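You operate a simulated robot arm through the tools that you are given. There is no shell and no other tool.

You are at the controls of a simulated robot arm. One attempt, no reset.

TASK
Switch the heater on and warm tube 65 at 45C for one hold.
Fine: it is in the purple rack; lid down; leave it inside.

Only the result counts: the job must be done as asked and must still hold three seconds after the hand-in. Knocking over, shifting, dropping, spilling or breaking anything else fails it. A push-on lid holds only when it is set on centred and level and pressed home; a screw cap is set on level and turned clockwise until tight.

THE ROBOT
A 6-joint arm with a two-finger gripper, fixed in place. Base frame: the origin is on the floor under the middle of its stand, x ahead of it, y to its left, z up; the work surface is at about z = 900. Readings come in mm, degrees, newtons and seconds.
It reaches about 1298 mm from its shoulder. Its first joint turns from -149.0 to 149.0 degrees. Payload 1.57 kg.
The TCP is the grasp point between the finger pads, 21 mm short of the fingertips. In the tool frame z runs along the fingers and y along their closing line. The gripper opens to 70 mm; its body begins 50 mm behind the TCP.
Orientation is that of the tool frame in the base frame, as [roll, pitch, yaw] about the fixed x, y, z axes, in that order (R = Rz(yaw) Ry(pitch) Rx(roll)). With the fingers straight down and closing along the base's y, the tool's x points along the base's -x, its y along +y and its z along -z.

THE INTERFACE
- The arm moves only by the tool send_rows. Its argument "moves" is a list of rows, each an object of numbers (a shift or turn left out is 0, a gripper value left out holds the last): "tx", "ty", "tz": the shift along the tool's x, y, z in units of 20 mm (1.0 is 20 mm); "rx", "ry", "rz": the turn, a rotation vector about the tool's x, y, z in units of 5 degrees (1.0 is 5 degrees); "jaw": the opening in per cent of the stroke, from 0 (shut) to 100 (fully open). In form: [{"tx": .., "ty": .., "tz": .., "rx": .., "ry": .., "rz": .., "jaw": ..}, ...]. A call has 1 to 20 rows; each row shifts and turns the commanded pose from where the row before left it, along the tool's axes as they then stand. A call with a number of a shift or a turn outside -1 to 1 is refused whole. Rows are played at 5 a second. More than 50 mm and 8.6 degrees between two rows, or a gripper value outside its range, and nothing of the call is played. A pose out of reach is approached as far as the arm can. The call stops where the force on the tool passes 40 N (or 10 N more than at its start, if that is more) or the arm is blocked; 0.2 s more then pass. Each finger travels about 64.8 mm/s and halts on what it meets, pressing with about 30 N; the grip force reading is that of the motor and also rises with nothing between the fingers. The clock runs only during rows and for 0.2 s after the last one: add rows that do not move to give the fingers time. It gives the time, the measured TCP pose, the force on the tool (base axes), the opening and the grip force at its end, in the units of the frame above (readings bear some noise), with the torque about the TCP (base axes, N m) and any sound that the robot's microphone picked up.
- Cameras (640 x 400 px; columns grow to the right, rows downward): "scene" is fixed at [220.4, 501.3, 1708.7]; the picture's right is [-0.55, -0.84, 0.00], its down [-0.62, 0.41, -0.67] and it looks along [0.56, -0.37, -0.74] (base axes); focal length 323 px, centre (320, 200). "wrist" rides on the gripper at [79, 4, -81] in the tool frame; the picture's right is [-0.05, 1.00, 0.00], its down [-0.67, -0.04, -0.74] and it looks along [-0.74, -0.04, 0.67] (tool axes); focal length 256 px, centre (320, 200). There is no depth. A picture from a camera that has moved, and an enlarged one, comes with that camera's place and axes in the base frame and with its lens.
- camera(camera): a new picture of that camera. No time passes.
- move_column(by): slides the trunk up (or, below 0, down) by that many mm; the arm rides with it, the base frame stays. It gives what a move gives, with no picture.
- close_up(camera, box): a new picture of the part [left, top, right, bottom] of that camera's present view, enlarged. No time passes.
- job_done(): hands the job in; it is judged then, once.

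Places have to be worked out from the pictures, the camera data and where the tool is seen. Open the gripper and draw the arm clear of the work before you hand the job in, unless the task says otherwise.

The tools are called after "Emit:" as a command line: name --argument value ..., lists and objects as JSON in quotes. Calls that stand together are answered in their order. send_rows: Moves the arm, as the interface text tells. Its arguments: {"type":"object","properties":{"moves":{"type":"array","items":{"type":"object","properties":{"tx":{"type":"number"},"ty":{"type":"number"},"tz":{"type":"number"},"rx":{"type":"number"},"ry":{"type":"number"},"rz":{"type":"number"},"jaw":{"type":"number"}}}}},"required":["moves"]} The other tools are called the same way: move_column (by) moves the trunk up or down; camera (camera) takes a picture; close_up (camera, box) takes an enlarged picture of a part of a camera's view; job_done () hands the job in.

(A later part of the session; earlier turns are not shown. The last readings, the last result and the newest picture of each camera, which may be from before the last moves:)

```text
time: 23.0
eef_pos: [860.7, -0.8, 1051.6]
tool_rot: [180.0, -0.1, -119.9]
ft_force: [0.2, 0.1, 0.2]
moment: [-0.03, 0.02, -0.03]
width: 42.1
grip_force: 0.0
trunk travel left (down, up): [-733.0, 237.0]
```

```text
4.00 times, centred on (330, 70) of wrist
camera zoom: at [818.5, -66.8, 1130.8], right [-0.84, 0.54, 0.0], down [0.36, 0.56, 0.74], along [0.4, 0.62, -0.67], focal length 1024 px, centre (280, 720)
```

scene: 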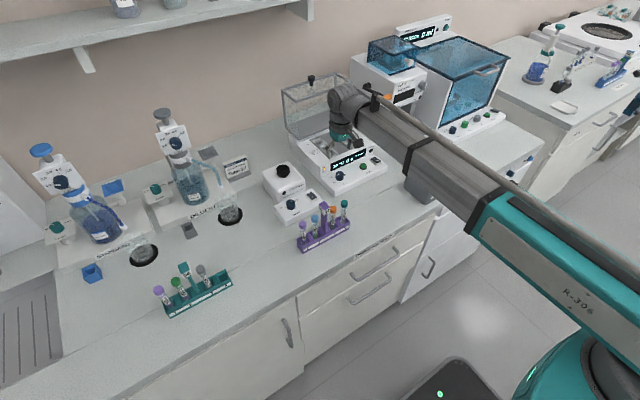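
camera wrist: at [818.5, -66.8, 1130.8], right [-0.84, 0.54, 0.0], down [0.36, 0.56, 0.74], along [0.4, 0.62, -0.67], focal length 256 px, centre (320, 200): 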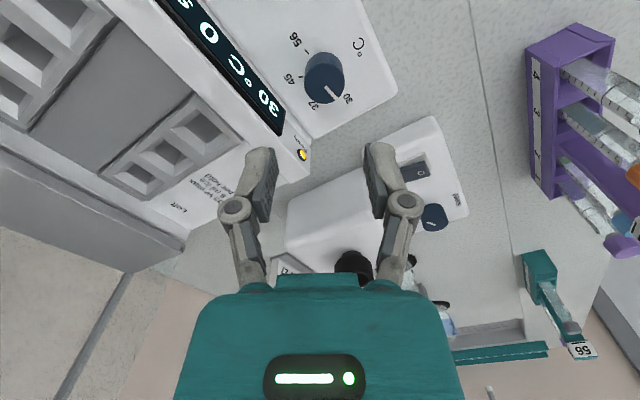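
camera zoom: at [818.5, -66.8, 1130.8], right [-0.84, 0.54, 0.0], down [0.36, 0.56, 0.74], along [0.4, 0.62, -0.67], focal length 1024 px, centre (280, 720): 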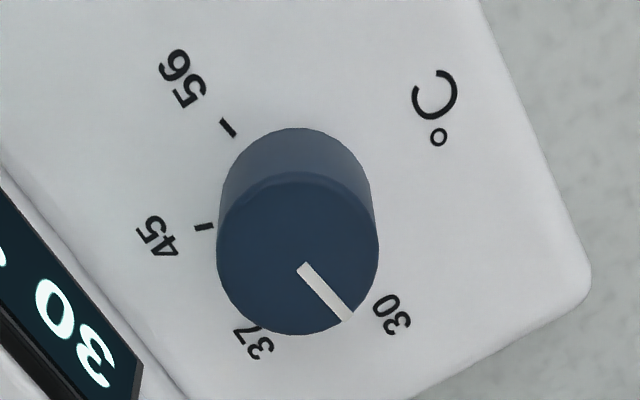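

Combining the views, the knob centre is about (858.3, 0.6) with its top near z 950. I nudge onto it and lower the trunk most of the way.

Emit:
send_rows --moves '[{"tx": 0.03, "ty": 0.15}, {}]'

Emit:
move_column --by -70

Emit:
camera --camera "wrist"

Emit:
close_up --camera "wrist" --box '[240, 70, 400, 200]'

Emit:
close_up --camera "scene" --box '[310, 120, 400, 200]'

```text
time: 23.6
eef_pos: [858.7, -0.5, 1050.7]
tool_rot: [179.9, -0.1, -120.1]
ft_force: [0.5, -0.2, -0.6]
moment: [-0.03, 0.03, -0.02]
width: 42.2
grip_force: 0.1
trunk travel left (down, up): [-733.0, 237.0]
```

```text
time: 24.7
eef_pos: [857.6, 0.4, 981.7]
tool_rot: [-179.9, -0.1, -120.0]
ft_force: [-0.3, 0.5, 0.5]
moment: [0.01, 0.01, -0.02]
width: 42.0
grip_force: 0.0
trunk travel left (down, up): [-663.0, 307.0]
```

```text
taken
camera wrist: at [815.8, -65.7, 1060.9], right [-0.84, 0.55, 0.0], down [0.36, 0.56, 0.74], along [0.41, 0.62, -0.67], focal length 256 px, centre (320, 200)
```

wrist: 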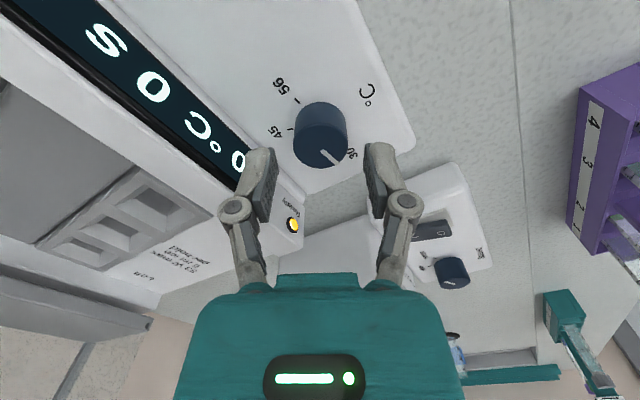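

```text
3.08 times, centred on (320, 135) of wrist
camera zoom: at [815.8, -65.7, 1060.9], right [-0.84, 0.55, 0.0], down [0.36, 0.56, 0.74], along [0.41, 0.62, -0.67], focal length 788 px, centre (320, 400)
```

zoom: 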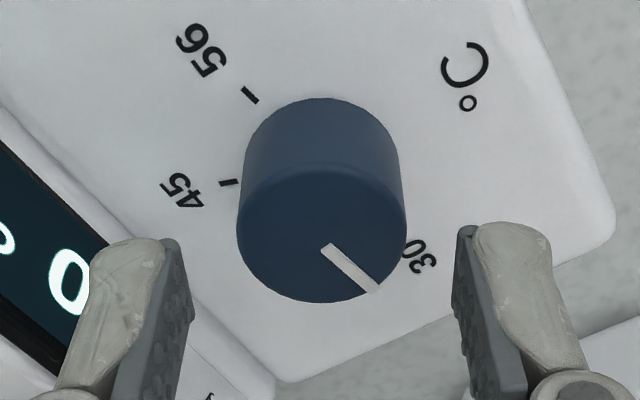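

```text
5.00 times, centred on (355, 160) of scene
camera zoom: at [220.4, 501.3, 1708.7], right [-0.55, -0.84, 0.0], down [-0.62, 0.41, -0.67], along [0.56, -0.37, -0.74], focal length 1616 px, centre (145, 400)
```

zoom: 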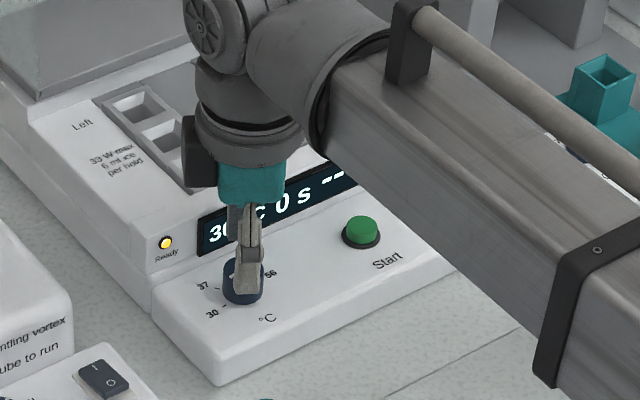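

The knob is centred between the jaws and its top is near z 955. I go down another 18 mm and check.

Emit:
move_column --by -18

Emit:
close_up --camera "wrist" --box '[240, 100, 400, 230]'

Emit:
close_up --camera "scene" --box '[325, 140, 375, 190]'

```text
time: 25.3
eef_pos: [858.0, 0.1, 963.5]
tool_rot: [-180.0, -0.1, -119.9]
ft_force: [-0.1, -0.3, 0.0]
moment: [0.0, -0.03, -0.04]
width: 41.8
grip_force: 0.0
trunk travel left (down, up): [-645.0, 325.0]
```

```text
3.08 times, centred on (320, 165) of wrist
camera zoom: at [815.7, -65.7, 1042.8], right [-0.84, 0.55, 0.0], down [0.36, 0.56, 0.74], along [0.41, 0.62, -0.67], focal length 788 px, centre (320, 308)
```

zoom: 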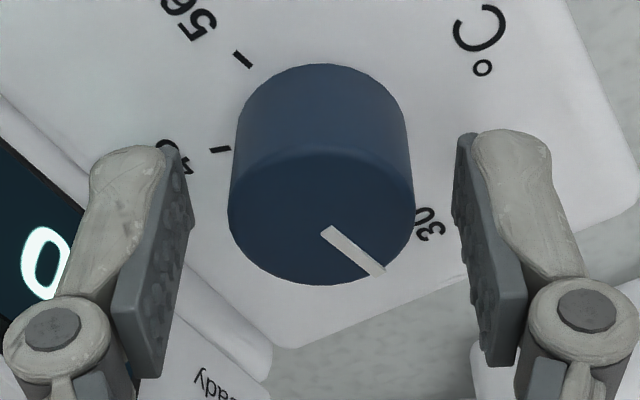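

```text
8.00 times, centred on (350, 165) of scene
camera zoom: at [220.4, 501.3, 1708.7], right [-0.55, -0.84, 0.0], down [-0.62, 0.41, -0.67], along [0.56, -0.37, -0.74], focal length 2586 px, centre (80, 480)
```

zoom: 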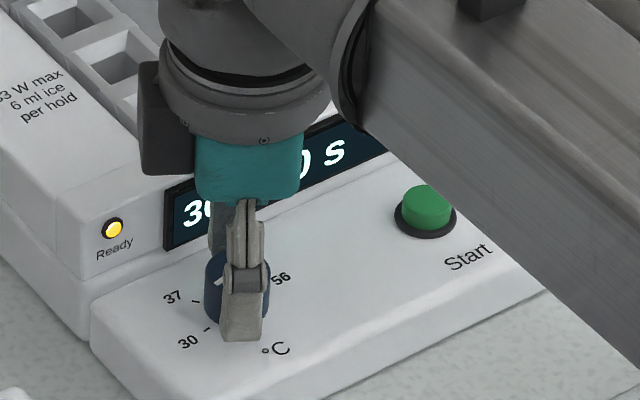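

I go 5 mm lower so the pads cover more of the knob, then close on it.

Emit:
move_column --by -5

Emit:
send_rows --moves '[{"jaw": 30}, {"jaw": 20}, {"jaw": 20}, {"jaw": 20}]'

Emit:
close_up --camera "wrist" --box '[240, 100, 400, 230]'

```text
time: 25.9
eef_pos: [857.0, 1.2, 958.1]
tool_rot: [-180.0, -0.1, -119.9]
ft_force: [0.3, 0.8, 0.3]
moment: [-0.02, 0.04, 0.0]
width: 42.0
grip_force: 0.0
trunk travel left (down, up): [-640.0, 330.0]
```

```text
time: 26.9
eef_pos: [858.4, 1.8, 958.4]
tool_rot: [-180.0, 0.0, -120.0]
ft_force: [-1.8, 1.4, -0.6]
moment: [0.03, 0.07, -0.03]
width: 27.9
grip_force: 32.0
trunk travel left (down, up): [-640.0, 330.0]
```

```text
3.08 times, centred on (320, 165) of wrist
camera zoom: at [815.6, -65.5, 1037.9], right [-0.84, 0.55, 0.0], down [0.36, 0.56, 0.74], along [0.41, 0.62, -0.67], focal length 788 px, centre (320, 308)
```

zoom: 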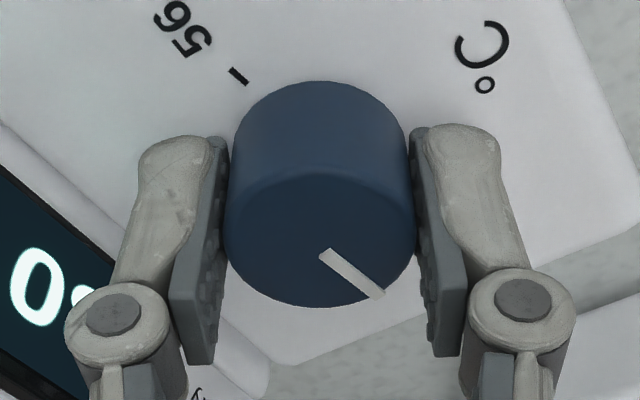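

The grip on the knob is good (27.9 mm, 32 N). I start the clockwise turn with 60°.

Emit:
send_rows --moves '[{"rz": 1}, {"rz": 1}, {"rz": 1}, {"rz": 1}, {"rz": 1}, {"rz": 1}, {"rz": 1}, {"rz": 1}, {"rz": 1}, {"rz": 1}, {"rz": 1}, {"rz": 1}, {}]'

Emit:
camera --camera "wrist"

Emit:
close_up --camera "wrist" --box '[240, 100, 400, 230]'

```text
time: 29.7
eef_pos: [857.7, 0.9, 958.7]
tool_rot: [-180.0, 0.0, 179.9]
ft_force: [10.7, -5.5, 11.9]
moment: [-0.12, 0.29, 0.01]
width: 27.9
grip_force: 31.9
trunk travel left (down, up): [-640.0, 330.0]
```

```text
taken
camera wrist: at [780.1, 4.4, 1037.8], right [0.05, 1.0, 0.0], down [0.67, -0.04, 0.74], along [0.74, -0.04, -0.67], focal length 256 px, centre (320, 200)
```

wrist: 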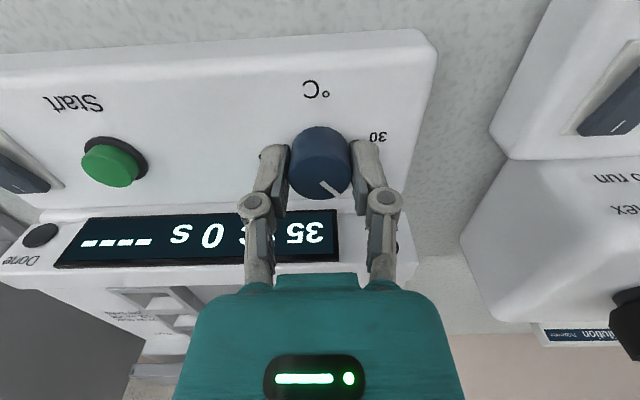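

```text
3.08 times, centred on (320, 165) of wrist
camera zoom: at [780.1, 4.4, 1037.8], right [0.05, 1.0, 0.0], down [0.67, -0.04, 0.74], along [0.74, -0.04, -0.67], focal length 788 px, centre (320, 308)
```

zoom: 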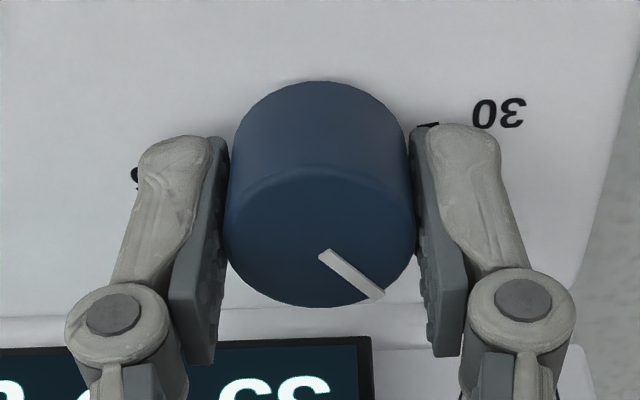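

The knob follows and the display climbs (35 °C, target now 37). I turn the remaining 60°.

Emit:
send_rows --moves '[{"rz": 1}, {"rz": 1}, {"rz": 1}, {"rz": 1}, {"rz": 1}, {"rz": 1}, {"rz": 1}, {"rz": 1}, {"rz": 1}, {"rz": 1}, {"rz": 1}, {"rz": 1}, {}]'

Emit:
camera --camera "wrist"

Emit:
close_up --camera "wrist" --box '[240, 100, 400, 230]'

Emit:
close_up --camera "scene" --box '[310, 130, 390, 200]'

```text
time: 32.5
eef_pos: [858.2, -1.0, 958.9]
tool_rot: [-179.9, -0.1, 120.0]
ft_force: [5.6, -16.2, 6.5]
moment: [-0.39, -0.28, 0.03]
width: 27.7
grip_force: 31.9
trunk travel left (down, up): [-640.0, 330.0]
```

```text
taken
camera wrist: at [822.9, 69.9, 1037.7], right [0.89, 0.45, 0.0], down [0.3, -0.59, 0.74], along [0.34, -0.67, -0.67], focal length 256 px, centre (320, 200)
```

wrist: 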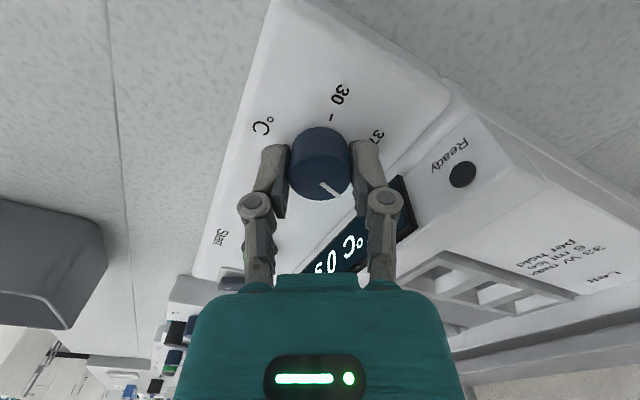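

```text
3.08 times, centred on (320, 165) of wrist
camera zoom: at [822.9, 69.9, 1037.7], right [0.89, 0.45, 0.0], down [0.3, -0.59, 0.74], along [0.34, -0.67, -0.67], focal length 788 px, centre (320, 308)
```

zoom: 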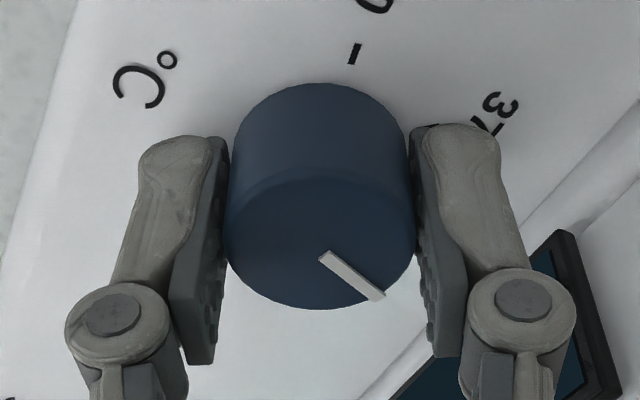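

```text
5.71 times, centred on (350, 165) of scene
camera zoom: at [220.4, 501.3, 1708.7], right [-0.55, -0.84, 0.0], down [-0.62, 0.41, -0.67], along [0.56, -0.37, -0.74], focal length 1847 px, centre (149, 400)
```

zoom: 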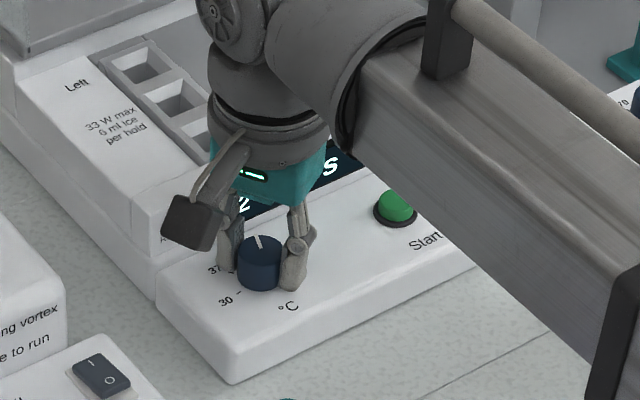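

The knob has turned the full 120°. I release it, lift straight up and check the pointer and display.

Emit:
send_rows --moves '[{"jaw": 60}, {"jaw": 60}, {"jaw": 60}]'

Emit:
move_column --by 110

Emit:
camera --camera "wrist"

Emit:
close_up --camera "scene" --box '[310, 130, 390, 200]'

```text
time: 33.3
eef_pos: [858.4, 1.5, 958.2]
tool_rot: [-180.0, 0.0, 120.0]
ft_force: [-0.5, 0.4, -0.5]
moment: [0.02, -0.03, 0.01]
width: 42.2
grip_force: 0.0
trunk travel left (down, up): [-640.0, 330.0]
```

```text
time: 34.7
eef_pos: [858.3, 2.2, 1067.8]
tool_rot: [-179.9, 0.0, 119.9]
ft_force: [0.2, 1.1, -0.1]
moment: [0.0, 0.01, 0.01]
width: 41.9
grip_force: 0.0
trunk travel left (down, up): [-750.0, 220.0]
```

```text
taken
camera wrist: at [823.3, 71.8, 1147.5], right [0.89, 0.45, 0.0], down [0.3, -0.59, 0.75], along [0.34, -0.66, -0.67], focal length 256 px, centre (320, 200)
```

wrist: 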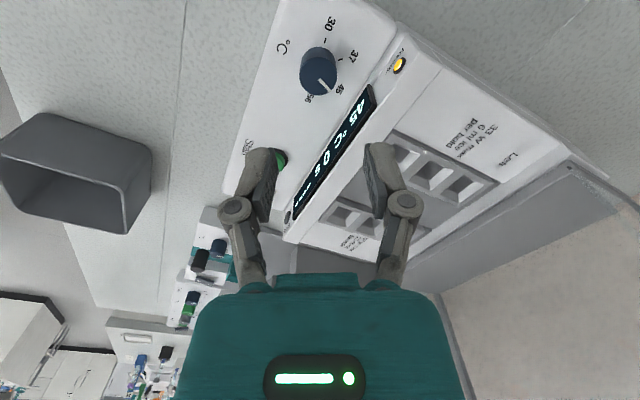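

```text
5.71 times, centred on (350, 165) of scene
camera zoom: at [220.4, 501.3, 1708.7], right [-0.55, -0.84, 0.0], down [-0.62, 0.41, -0.67], along [0.56, -0.37, -0.74], focal length 1847 px, centre (149, 400)
```

zoom: 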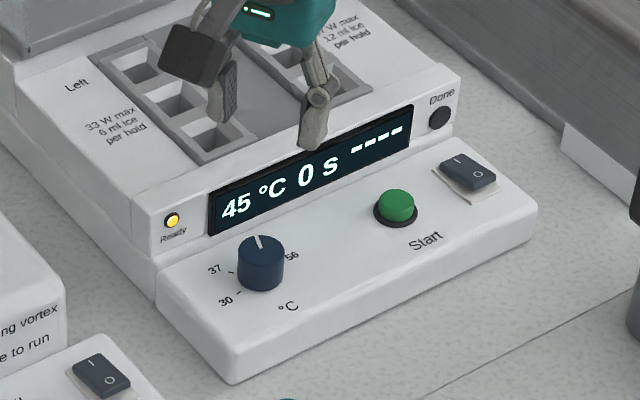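

The display shows 45 °C with Ready lit, so the dial is set. Now I rise clear of the rack's sign post, turn the gripper so the jaws close along x (clear of the neighbour tube), and move above tube 65.

Emit:
move_column --by 65

Emit:
send_rows --moves '[{"rz": 1}, {"rz": 1}, {"rz": 1}, {"rz": 1}, {"rz": 1}, {"rz": 1}, {"tx": 0.925, "ty": -0.604}, {"tx": 0.925, "ty": -0.604}, {"tx": 0.925, "ty": -0.604}, {"tx": 0.925, "ty": -0.604}, {"tx": 0.925, "ty": -0.604}, {"tx": 0.925, "ty": -0.604}, {"tx": 0.925, "ty": -0.604}, {"tx": 0.925, "ty": -0.604}, {"tx": 0.925, "ty": -0.604}, {"tx": 0.925, "ty": -0.604}, {"tx": 0.925, "ty": -0.604}, {"tx": 0.925, "ty": -0.604}, {"tx": 0.925, "ty": -0.604}, {}]'

Emit:
camera --camera "wrist"

Emit:
camera --camera "scene"

```text
time: 35.7
eef_pos: [858.9, 0.7, 1132.9]
tool_rot: [-179.9, 0.0, 120.0]
ft_force: [0.2, 0.0, 0.4]
moment: [-0.03, 0.0, 0.03]
width: 42.1
grip_force: 0.1
trunk travel left (down, up): [-815.0, 155.0]
```

```text
time: 39.9
eef_pos: [699.2, 241.2, 1133.2]
tool_rot: [-179.8, 0.1, 89.9]
ft_force: [1.6, 0.0, -0.7]
moment: [-0.06, 0.02, -0.01]
width: 42.1
grip_force: 0.0
trunk travel left (down, up): [-815.0, 155.0]
```

```text
taken
camera wrist: at [705.3, 320.5, 1212.6], right [1.0, -0.05, 0.0], down [-0.04, -0.67, 0.75], along [-0.04, -0.74, -0.67], focal length 256 px, centre (320, 200)
```

wrist: 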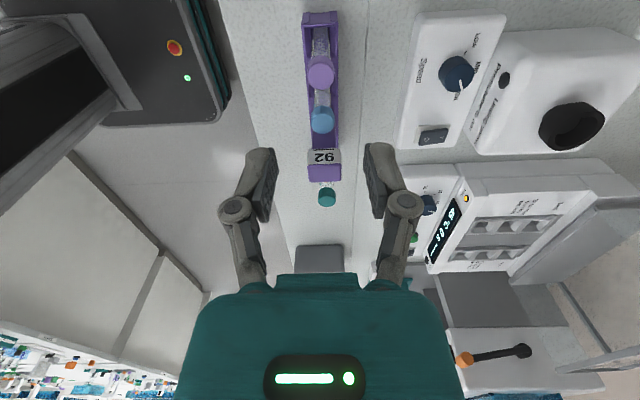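

```text
taken
```

scene: 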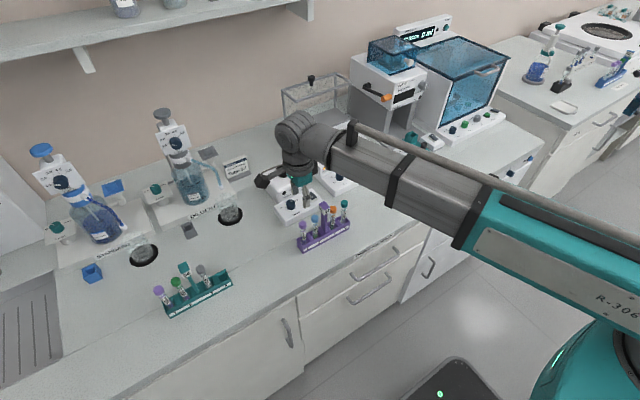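

The rack is between the jaws in this view; I enlarge it to fix the tube's position.

Emit:
close_up --camera "wrist" --box '[270, 0, 380, 80]'

Emit:
close_up --camera "wrist" --box '[270, 40, 380, 220]'

```text
5.00 times, centred on (325, 40) of wrist
camera zoom: at [705.3, 320.5, 1212.6], right [1.0, -0.05, 0.0], down [-0.04, -0.67, 0.75], along [-0.04, -0.74, -0.67], focal length 1280 px, centre (295, 1000)
```

zoom: 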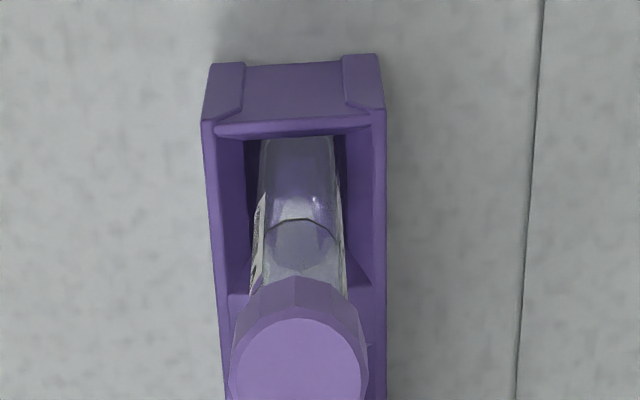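

```text
2.22 times, centred on (325, 130) of wrist
camera zoom: at [705.3, 320.5, 1212.6], right [1.0, -0.05, 0.0], down [-0.04, -0.67, 0.75], along [-0.04, -0.74, -0.67], focal length 569 px, centre (309, 356)
```

zoom: 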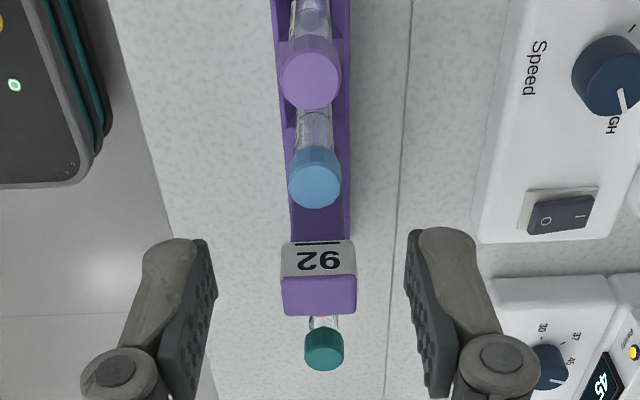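

Cap 65 is at about (702, 240), within 2 mm of the TCP. I trim that and lower part way.

Emit:
send_rows --moves '[{"tx": -0.05, "ty": 0.03}, {}]'

Emit:
move_column --by -80

Emit:
camera --camera "wrist"

Emit:
close_up --camera "wrist" --box '[240, 80, 400, 200]'

Emit:
close_up --camera "scene" --box '[270, 150, 380, 260]'

```text
time: 40.5
eef_pos: [699.7, 239.9, 1133.1]
tool_rot: [-180.0, 0.2, 90.0]
ft_force: [0.0, -0.5, -0.5]
moment: [0.02, 0.02, -0.02]
width: 42.1
grip_force: 0.0
trunk travel left (down, up): [-815.0, 155.0]
```

```text
time: 41.7
eef_pos: [700.7, 239.6, 1054.0]
tool_rot: [180.0, 0.2, 90.0]
ft_force: [0.7, -0.7, 0.1]
moment: [0.03, -0.06, 0.0]
width: 42.3
grip_force: 0.0
trunk travel left (down, up): [-735.0, 235.0]
```

```text
taken
camera wrist: at [706.2, 319.6, 1132.7], right [1.0, -0.05, 0.0], down [-0.03, -0.67, 0.75], along [-0.04, -0.74, -0.67], focal length 256 px, centre (320, 200)
```

wrist: 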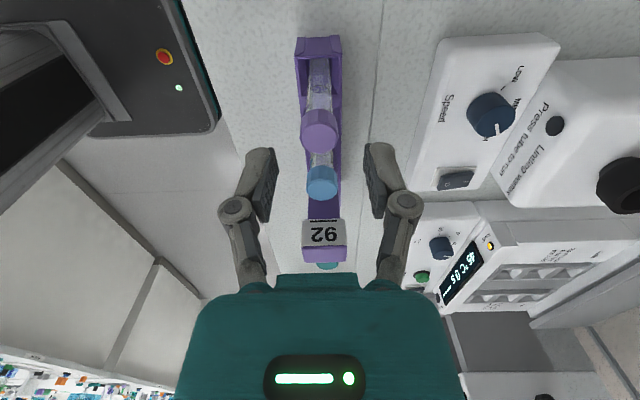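

```text
3.33 times, centred on (320, 140) of wrist
camera zoom: at [706.2, 319.6, 1132.7], right [1.0, -0.05, 0.0], down [-0.03, -0.67, 0.75], along [-0.04, -0.74, -0.67], focal length 853 px, centre (320, 400)
```

zoom: 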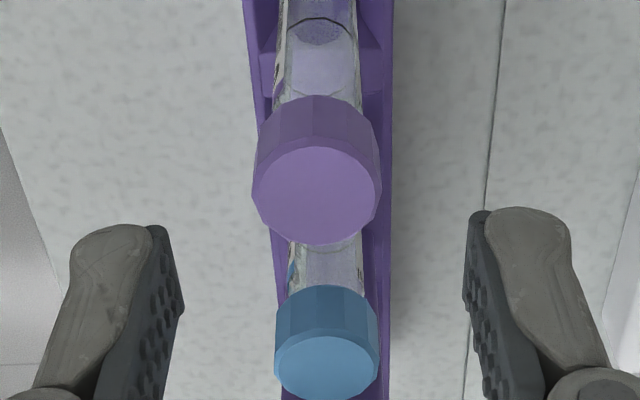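

```text
3.64 times, centred on (325, 205) of scene
camera zoom: at [220.4, 501.3, 1708.7], right [-0.55, -0.84, 0.0], down [-0.62, 0.41, -0.67], along [0.56, -0.37, -0.74], focal length 1175 px, centre (302, 182)
```

zoom: 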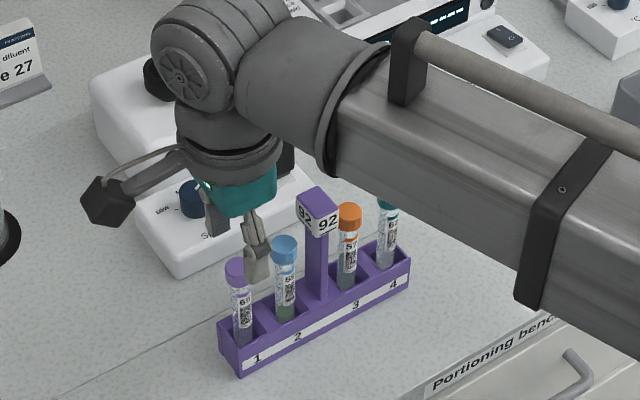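

The cap is centred between the pads and its top is near z 1018. I lower 46 mm so the pads sit around the cap, then close.

Emit:
send_rows --moves '[{"tx": 0.06}, {}]'

Emit:
move_column --by -46

Emit:
close_up --camera "wrist" --box '[240, 100, 400, 230]'

Emit:
close_up --camera "scene" --box '[270, 170, 360, 260]'

```text
time: 42.3
eef_pos: [701.2, 242.3, 1052.9]
tool_rot: [-179.9, 0.1, 90.0]
ft_force: [-0.1, -0.1, 0.6]
moment: [0.01, 0.0, -0.04]
width: 42.0
grip_force: 0.0
trunk travel left (down, up): [-735.0, 235.0]
```

```text
time: 43.2
eef_pos: [700.9, 241.7, 1006.9]
tool_rot: [180.0, 0.2, 89.9]
ft_force: [-0.2, 0.6, 0.7]
moment: [0.02, 0.01, -0.02]
width: 41.9
grip_force: 0.1
trunk travel left (down, up): [-689.0, 281.0]
```

```text
3.08 times, centred on (320, 165) of wrist
camera zoom: at [706.0, 321.2, 1086.7], right [1.0, -0.05, 0.0], down [-0.03, -0.67, 0.75], along [-0.04, -0.74, -0.67], focal length 788 px, centre (320, 308)
```

zoom: 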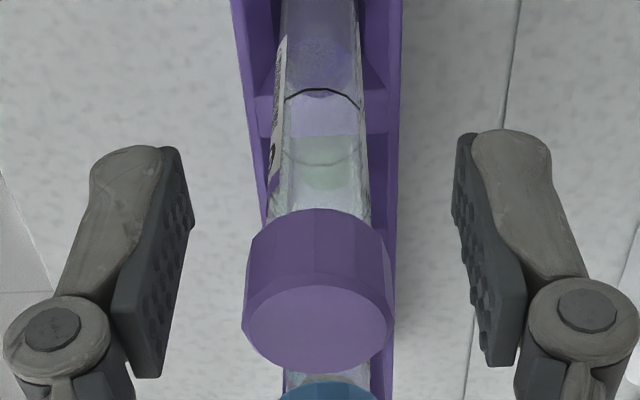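

```text
4.44 times, centred on (315, 215) of scene
camera zoom: at [220.4, 501.3, 1708.7], right [-0.55, -0.84, 0.0], down [-0.62, 0.41, -0.67], along [0.56, -0.37, -0.74], focal length 1436 px, centre (342, 133)
```

zoom: 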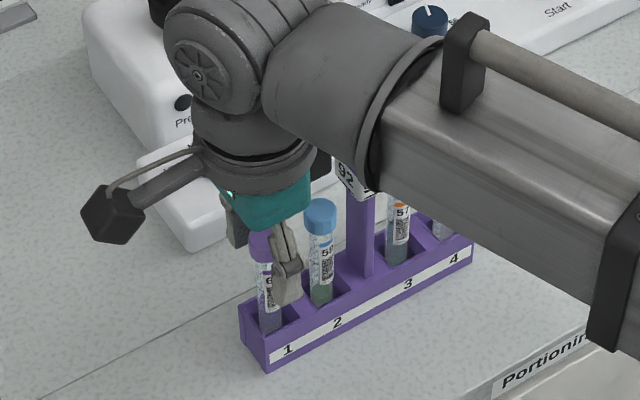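

Everything lines up, so I close on the cap.

Emit:
send_rows --moves '[{"jaw": 35}, {"jaw": 15}, {"jaw": 15}, {"jaw": 15}]'

Emit:
close_up --camera "wrist" --box '[240, 100, 400, 230]'

```text
time: 44.2
eef_pos: [701.3, 241.1, 1005.9]
tool_rot: [-179.9, 0.1, 89.9]
ft_force: [-0.2, -0.1, -0.4]
moment: [0.01, 0.01, 0.04]
width: 14.6
grip_force: 30.7
trunk travel left (down, up): [-689.0, 281.0]
```

```text
3.08 times, centred on (320, 165) of wrist
camera zoom: at [706.0, 321.3, 1086.6], right [1.0, -0.05, 0.0], down [-0.03, -0.67, 0.75], along [-0.04, -0.74, -0.67], focal length 788 px, centre (320, 308)
```

zoom: 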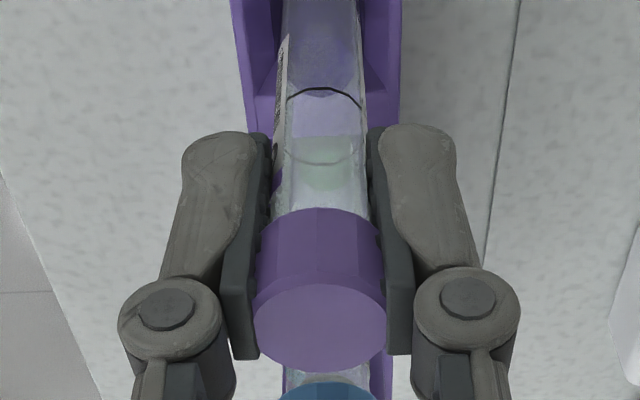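

The jaws stopped at 14.6 mm with 31 N, so something is held. I lift 40 mm and check that the tube comes along straight.

Emit:
move_column --by 40

Emit:
camera --camera "wrist"

Emit:
close_up --camera "scene" --box '[270, 150, 360, 250]'

```text
time: 45.0
eef_pos: [700.7, 240.9, 1047.1]
tool_rot: [-179.9, 0.0, 89.9]
ft_force: [0.4, 0.0, -0.9]
moment: [0.02, 0.01, 0.0]
width: 14.7
grip_force: 30.6
trunk travel left (down, up): [-729.0, 241.0]
```

```text
taken
camera wrist: at [706.2, 321.4, 1126.6], right [1.0, -0.05, 0.0], down [-0.03, -0.67, 0.75], along [-0.04, -0.74, -0.67], focal length 256 px, centre (320, 200)
```

wrist: 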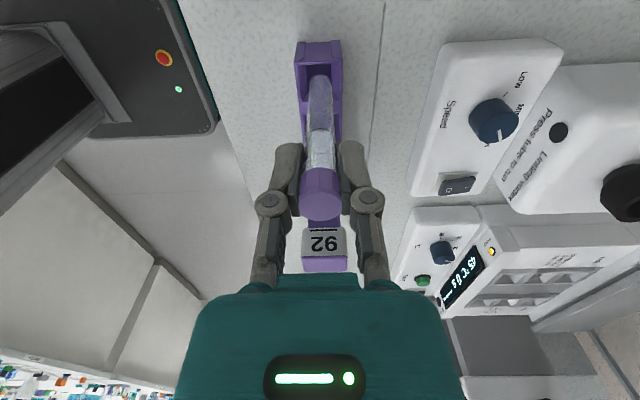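

```text
4.00 times, centred on (315, 200) of scene
camera zoom: at [220.4, 501.3, 1708.7], right [-0.55, -0.84, 0.0], down [-0.62, 0.41, -0.67], along [0.56, -0.37, -0.74], focal length 1293 px, centre (340, 200)
```

zoom: 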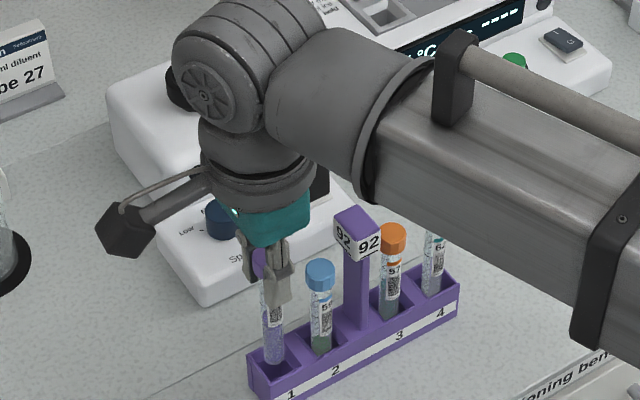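

The tube lifted out straight. I raise it well above the sign post, then carry it over toward the heater's right block, near well at about (946, -113).

Emit:
move_column --by 125

Emit:
send_rows --moves '[{"tx": -0.5, "ty": 0.345}, {"tx": -0.98, "ty": 0.68}, {"tx": -0.98, "ty": 0.68}, {"tx": -0.98, "ty": 0.68}, {"tx": -0.98, "ty": 0.68}, {"tx": -0.98, "ty": 0.68}, {"tx": -0.98, "ty": 0.68}, {"tx": -0.98, "ty": 0.68}, {"tx": -0.98, "ty": 0.68}, {"tx": -0.98, "ty": 0.68}, {"tx": -0.98, "ty": 0.68}, {"tx": -0.98, "ty": 0.68}, {"tx": -0.98, "ty": 0.68}, {"tx": -0.98, "ty": 0.68}, {"tx": -0.98, "ty": 0.68}, {"tx": -0.98, "ty": 0.68}, {"tx": -0.98, "ty": 0.68}, {"tx": -0.98, "ty": 0.68}, {"tx": -0.5, "ty": 0.345}, {}]'

Emit:
camera --camera "wrist"

Emit:
camera --camera "scene"

```text
time: 46.5
eef_pos: [700.4, 242.2, 1171.3]
tool_rot: [-179.9, 0.2, 90.1]
ft_force: [0.1, 0.0, -1.0]
moment: [-0.03, 0.0, 0.01]
width: 14.5
grip_force: 30.1
trunk travel left (down, up): [-854.0, 116.0]
```

```text
time: 50.8
eef_pos: [944.8, -111.8, 1172.6]
tool_rot: [-179.9, 0.1, 90.0]
ft_force: [0.2, -0.6, -1.2]
moment: [0.02, 0.0, -0.03]
width: 14.9
grip_force: 29.8
trunk travel left (down, up): [-854.0, 116.0]
```

```text
taken
camera wrist: at [950.1, -33.0, 1251.6], right [1.0, -0.05, 0.0], down [-0.03, -0.67, 0.75], along [-0.04, -0.74, -0.67], focal length 256 px, centre (320, 200)
```

wrist: 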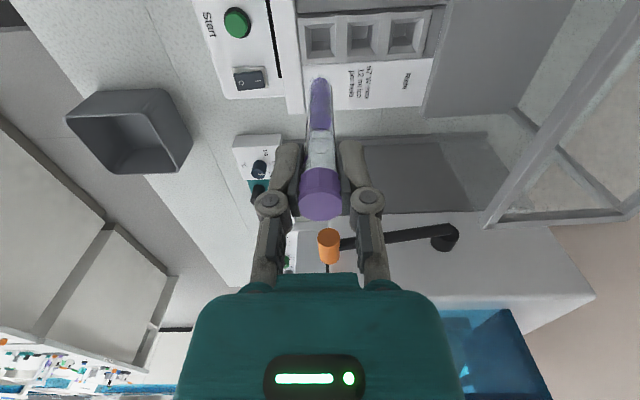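

```text
taken
```

scene: 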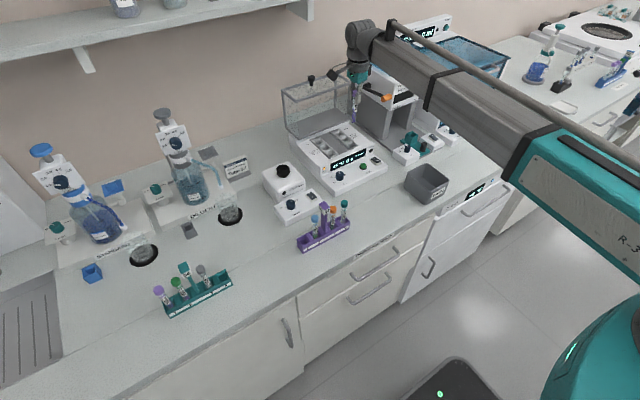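

The right block's three wells are visible just beyond the tube; I enlarge them to locate the near well.

Emit:
close_up --camera "wrist" --box '[280, 0, 450, 110]'

Emit:
close_up --camera "scene" --box '[290, 70, 400, 180]'

```text
3.64 times, centred on (365, 55) of wrist
camera zoom: at [950.1, -33.0, 1251.6], right [1.0, -0.05, 0.0], down [-0.03, -0.67, 0.75], along [-0.04, -0.74, -0.67], focal length 931 px, centre (156, 727)
```

zoom: 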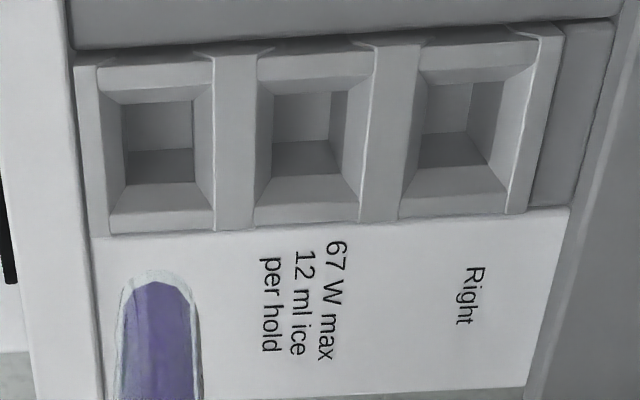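

```text
3.64 times, centred on (345, 125) of scene
camera zoom: at [220.4, 501.3, 1708.7], right [-0.55, -0.84, 0.0], down [-0.62, 0.41, -0.67], along [0.56, -0.37, -0.74], focal length 1175 px, centre (229, 473)
```

zoom: 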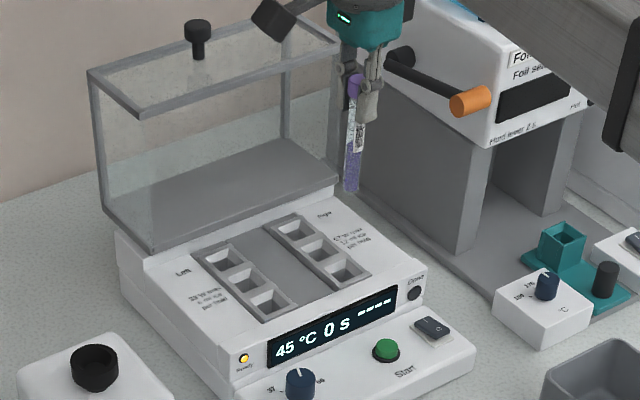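

The near well centre is about (946.5, -115.5) with the block top near z 972, and the tube bottom is near z 1063. I shift 3 mm and lower to just above the block.

Emit:
send_rows --moves '[{"tx": -0.15, "ty": 0.035}, {}]'

Emit:
move_column --by -70

Emit:
camera --camera "wrist"

Emit:
close_up --camera "wrist" --box '[260, 30, 400, 150]'

Emit:
close_up --camera "scene" --box '[320, 80, 400, 170]'

```text
time: 51.4
eef_pos: [945.7, -115.1, 1173.3]
tool_rot: [-180.0, 0.2, 90.1]
ft_force: [0.6, -0.1, 0.2]
moment: [0.0, -0.02, -0.01]
width: 14.9
grip_force: 30.7
trunk travel left (down, up): [-854.0, 116.0]
```

```text
time: 52.4
eef_pos: [945.4, -114.3, 1101.9]
tool_rot: [-180.0, 0.2, 90.1]
ft_force: [0.3, 0.4, -0.3]
moment: [-0.01, 0.01, -0.01]
width: 14.6
grip_force: 29.8
trunk travel left (down, up): [-784.0, 186.0]
```

```text
taken
camera wrist: at [951.1, -35.4, 1181.7], right [1.0, -0.05, 0.0], down [-0.03, -0.67, 0.75], along [-0.04, -0.74, -0.67], focal length 256 px, centre (320, 200)
```

wrist: 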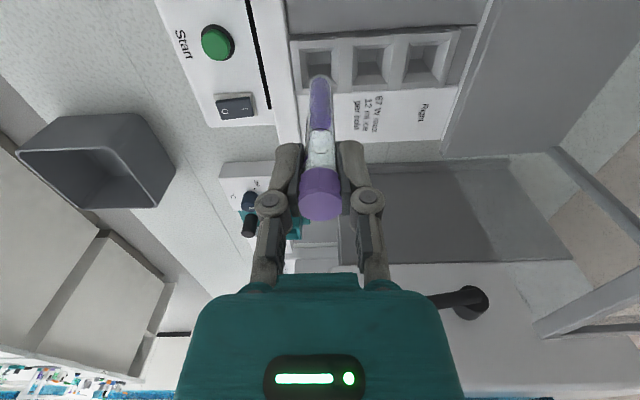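

```text
3.33 times, centred on (330, 90) of wrist
camera zoom: at [951.1, -35.4, 1181.7], right [1.0, -0.05, 0.0], down [-0.03, -0.67, 0.75], along [-0.04, -0.74, -0.67], focal length 853 px, centre (287, 567)
```

zoom: 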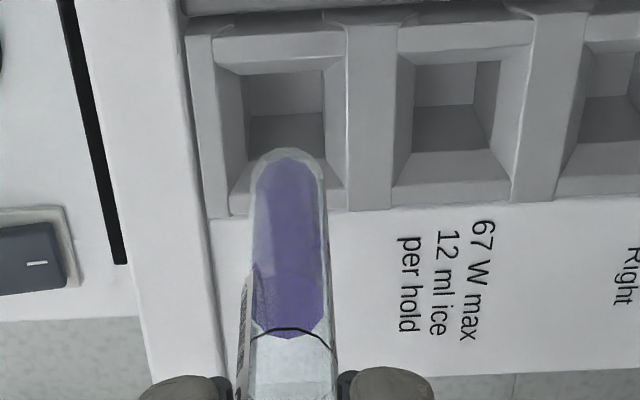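

```text
4.44 times, centred on (360, 125) of scene
camera zoom: at [220.4, 501.3, 1708.7], right [-0.55, -0.84, 0.0], down [-0.62, 0.41, -0.67], along [0.56, -0.37, -0.74], focal length 1436 px, centre (142, 533)
```

zoom: 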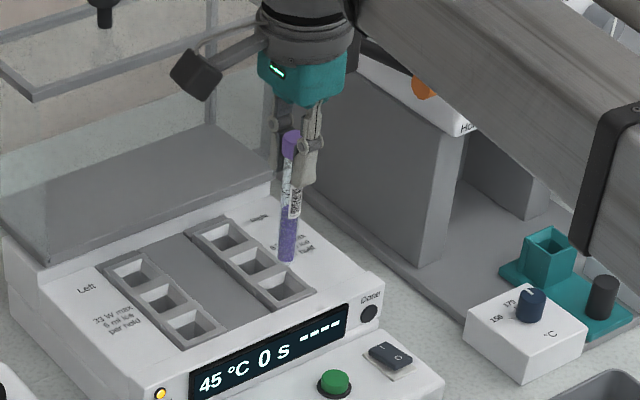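

The tube hangs vertical with its bottom near (946, -114, 997); the well is about 2 mm further along -y. I correct and lower into the funnel.

Emit:
send_rows --moves '[{"tx": -0.1, "ty": -0.03}, {}]'

Emit:
move_column --by -24

Emit:
close_up --camera "wrist" --box '[260, 40, 400, 150]'

Emit:
close_up --camera "scene" --box '[335, 95, 395, 160]'

```text
time: 53.0
eef_pos: [946.0, -115.8, 1101.5]
tool_rot: [-179.9, 0.0, 89.9]
ft_force: [0.3, 0.4, 0.7]
moment: [-0.02, 0.01, -0.02]
width: 14.8
grip_force: 29.9
trunk travel left (down, up): [-784.0, 186.0]
```

```text
time: 53.7
eef_pos: [945.0, -116.8, 1078.4]
tool_rot: [-179.9, 0.1, 90.0]
ft_force: [0.0, 0.2, 0.3]
moment: [0.02, 0.02, 0.02]
width: 15.0
grip_force: 30.0
trunk travel left (down, up): [-760.0, 210.0]
```

```text
3.64 times, centred on (330, 95) of wrist
camera zoom: at [951.0, -37.3, 1157.6], right [1.0, -0.05, 0.0], down [-0.03, -0.67, 0.75], along [-0.04, -0.74, -0.67], focal length 931 px, centre (284, 582)
```

zoom: 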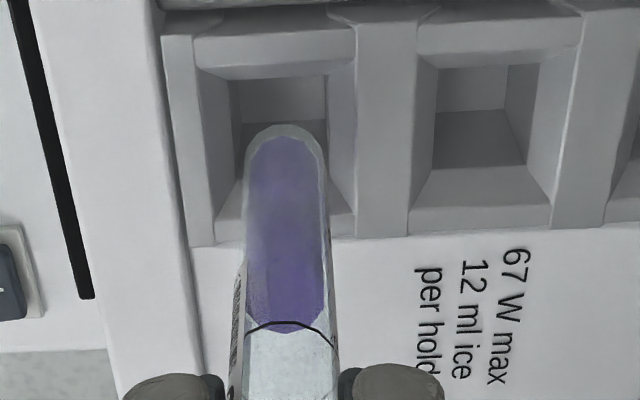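

```text
6.15 times, centred on (365, 128) of scene
camera zoom: at [220.4, 501.3, 1708.7], right [-0.55, -0.84, 0.0], down [-0.62, 0.41, -0.67], along [0.56, -0.37, -0.74], focal length 1989 px, centre (43, 646)
```

zoom: 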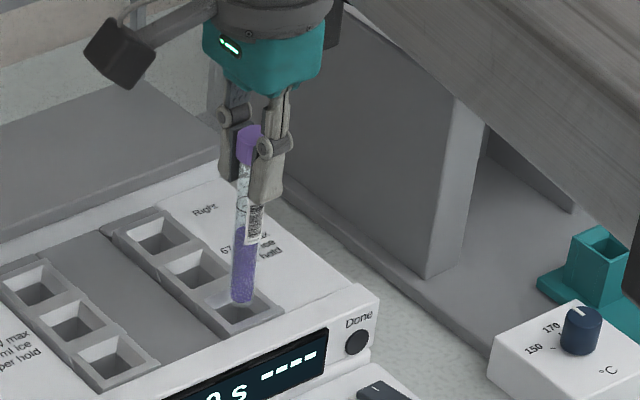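

The tube is about 1.2 mm too far in +x relative to the hole (about 19 mm hole, 15 mm tube). I correct that and lower into the hole step by step.

Emit:
send_rows --moves '[{"ty": -0.06}, {}]'

Emit:
move_column --by -16

Emit:
close_up --camera "wrist" --box '[260, 40, 400, 150]'

Emit:
close_up --camera "scene" --box '[335, 95, 395, 160]'

```text
time: 54.3
eef_pos: [944.8, -117.3, 1078.0]
tool_rot: [-179.9, 0.1, 90.0]
ft_force: [-0.3, -0.1, -0.1]
moment: [0.02, 0.0, 0.01]
width: 14.9
grip_force: 30.2
trunk travel left (down, up): [-760.0, 210.0]
```

```text
time: 55.0
eef_pos: [944.3, -115.6, 1061.5]
tool_rot: [-179.9, 0.0, 90.1]
ft_force: [0.0, 2.7, -2.4]
moment: [0.38, 0.0, 0.01]
width: 14.6
grip_force: 30.2
trunk travel left (down, up): [-744.0, 226.0]
```

```text
3.64 times, centred on (330, 95) of wrist
camera zoom: at [950.2, -36.6, 1141.3], right [1.0, -0.05, 0.0], down [-0.03, -0.67, 0.75], along [-0.04, -0.74, -0.67], focal length 931 px, centre (284, 582)
```

zoom: 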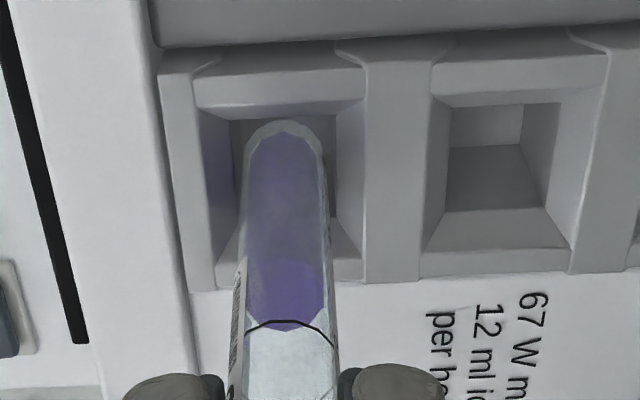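

```text
6.15 times, centred on (365, 128) of scene
camera zoom: at [220.4, 501.3, 1708.7], right [-0.55, -0.84, 0.0], down [-0.62, 0.41, -0.67], along [0.56, -0.37, -0.74], focal length 1989 px, centre (43, 646)
```

zoom: 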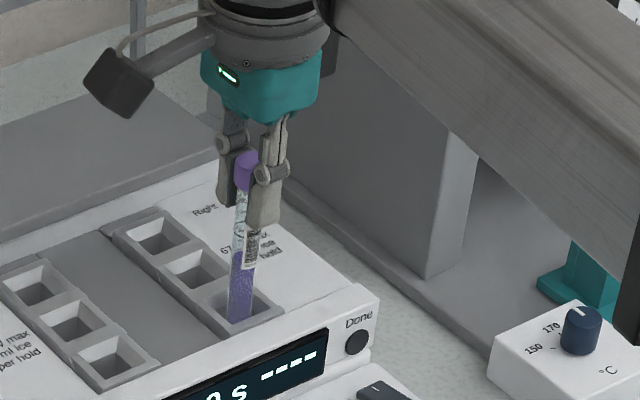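

A small +y force and moment appeared, so the tube is touching one side of the funnel. I zoom in more to see which side.

Emit:
close_up --camera "wrist" --box '[295, 45, 365, 115]'

Emit:
close_up --camera "scene" --box '[350, 125, 380, 155]'

```text
5.71 times, centred on (330, 80) of wrist
camera zoom: at [950.2, -36.6, 1141.3], right [1.0, -0.05, 0.0], down [-0.03, -0.67, 0.75], along [-0.04, -0.74, -0.67], focal length 1463 px, centre (263, 886)
```

zoom: 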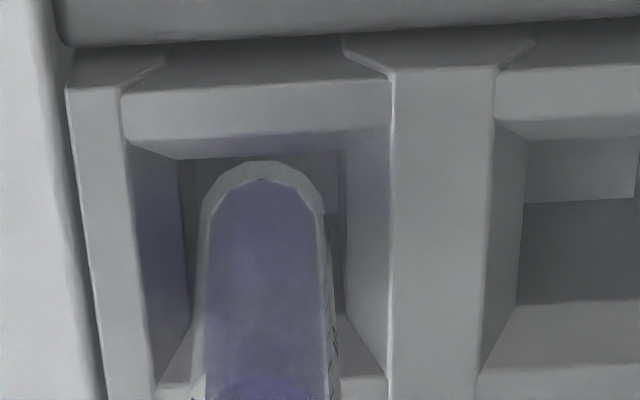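

```text
13.33 times, centred on (365, 140) of scene
camera zoom: at [220.4, 501.3, 1708.7], right [-0.55, -0.84, 0.0], down [-0.62, 0.41, -0.67], along [0.56, -0.37, -0.74], focal length 4310 px, centre (-280, 1000)
```

zoom: 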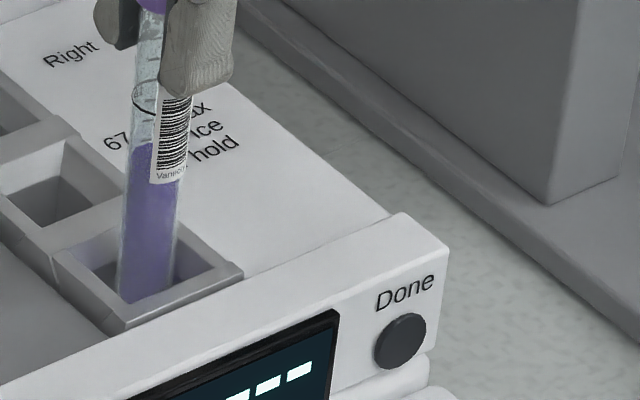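

In this view the tube bottom looks inside the hole and nearly centred. I read the force again without moving.

Emit:
send_rows --moves '[{}, {}]'

```text
time: 55.6
eef_pos: [944.9, -116.0, 1062.1]
tool_rot: [-179.9, 0.1, 90.0]
ft_force: [-0.2, 3.9, -0.6]
moment: [0.39, -0.04, 0.0]
width: 14.8
grip_force: 29.8
trunk travel left (down, up): [-744.0, 226.0]
```

A steady 4 N toward +y acts at the tube's bottom, meaning it leans on the -y side. I shift +y by 2 mm and re-read.

Emit:
send_rows --moves '[{"tx": 0.1}, {}]'

```text
time: 56.2
eef_pos: [943.8, -113.1, 1062.4]
tool_rot: [-179.9, 0.1, 90.0]
ft_force: [0.5, 0.3, -0.6]
moment: [0.03, -0.03, -0.01]
width: 15.0
grip_force: 30.5
trunk travel left (down, up): [-744.0, 226.0]
```

The force vanished. I continue down in small steps, watching for contact.

Emit:
move_column --by -8

Emit:
close_up --camera "wrist" --box '[280, 45, 370, 125]'

```text
time: 56.7
eef_pos: [945.8, -113.2, 1053.9]
tool_rot: [180.0, 0.2, 90.0]
ft_force: [-0.5, -0.1, -0.5]
moment: [-0.01, -0.02, 0.03]
width: 14.9
grip_force: 29.9
trunk travel left (down, up): [-736.0, 234.0]
```

```text
5.00 times, centred on (325, 85) of wrist
camera zoom: at [949.8, -35.0, 1133.6], right [1.0, -0.05, 0.0], down [-0.03, -0.67, 0.75], along [-0.04, -0.74, -0.67], focal length 1280 px, centre (295, 775)
```

zoom: 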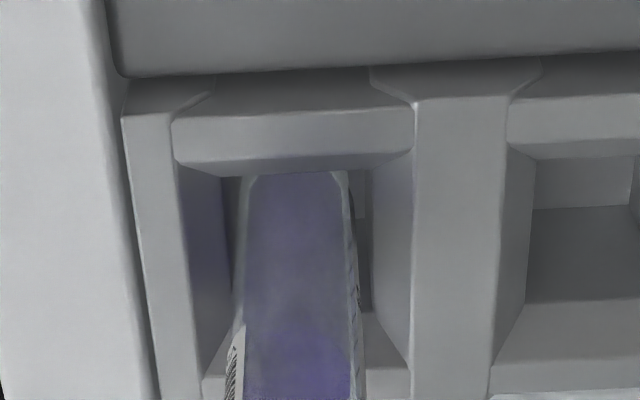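

The tube is sliding into the hole with no force. I continue in small steps.

Emit:
move_column --by -6

Emit:
move_column --by -4

Emit:
move_column --by -4

```text
time: 57.3
eef_pos: [944.0, -114.3, 1048.3]
tool_rot: [-179.9, 0.1, 90.0]
ft_force: [-0.7, -0.9, -0.1]
moment: [0.0, -0.03, 0.02]
width: 14.5
grip_force: 29.9
trunk travel left (down, up): [-730.0, 240.0]
```

```text
time: 57.8
eef_pos: [944.0, -113.3, 1043.9]
tool_rot: [-180.0, 0.1, 89.9]
ft_force: [-0.5, 0.1, 0.4]
moment: [0.03, 0.01, 0.01]
width: 14.9
grip_force: 30.4
trunk travel left (down, up): [-726.0, 244.0]
```

```text
time: 58.3
eef_pos: [944.3, -113.3, 1041.0]
tool_rot: [-180.0, 0.1, 90.0]
ft_force: [0.6, 0.6, 7.0]
moment: [-0.01, -0.1, 0.01]
width: 14.9
grip_force: 30.2
trunk travel left (down, up): [-722.0, 248.0]
```

The tube touched bottom (7 N at TCP z 1041). I release it and lift straight up.

Emit:
send_rows --moves '[{"jaw": 40}, {"jaw": 60}, {"jaw": 60}]'

Emit:
close_up --camera "wrist" --box '[240, 80, 400, 230]'

Emit:
close_up --camera "scene" --box '[300, 80, 400, 170]'

```text
time: 59.1
eef_pos: [944.8, -114.9, 1039.4]
tool_rot: [-179.9, 0.2, 90.1]
ft_force: [-0.6, 0.0, 0.9]
moment: [-0.02, -0.01, 0.01]
width: 42.0
grip_force: 0.1
trunk travel left (down, up): [-722.0, 248.0]
```

```text
2.67 times, centred on (320, 155) of wrist
camera zoom: at [949.9, -35.0, 1119.5], right [1.0, -0.05, 0.0], down [-0.03, -0.67, 0.75], along [-0.04, -0.74, -0.67], focal length 683 px, centre (320, 320)
```

zoom: 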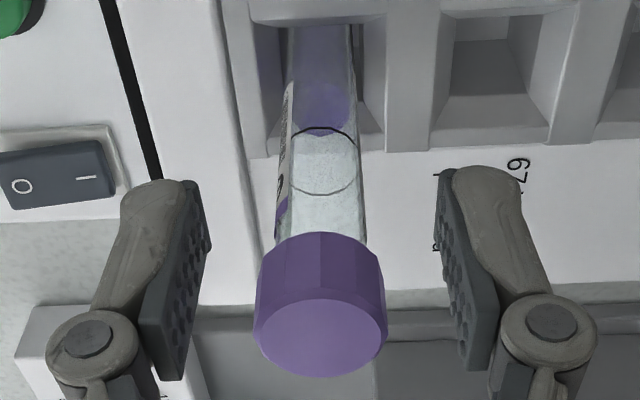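

```text
4.44 times, centred on (350, 125) of scene
camera zoom: at [220.4, 501.3, 1708.7], right [-0.55, -0.84, 0.0], down [-0.62, 0.41, -0.67], along [0.56, -0.37, -0.74], focal length 1436 px, centre (187, 533)
```

zoom: 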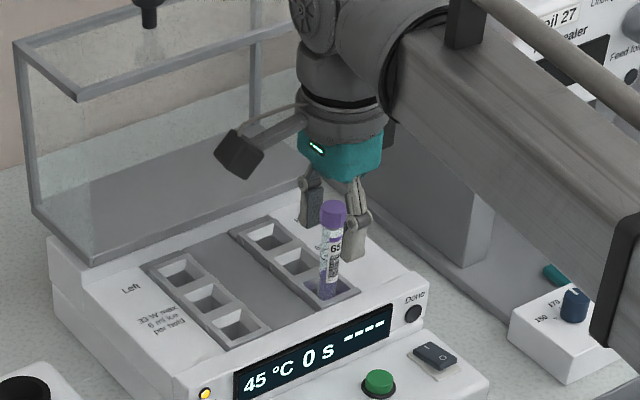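

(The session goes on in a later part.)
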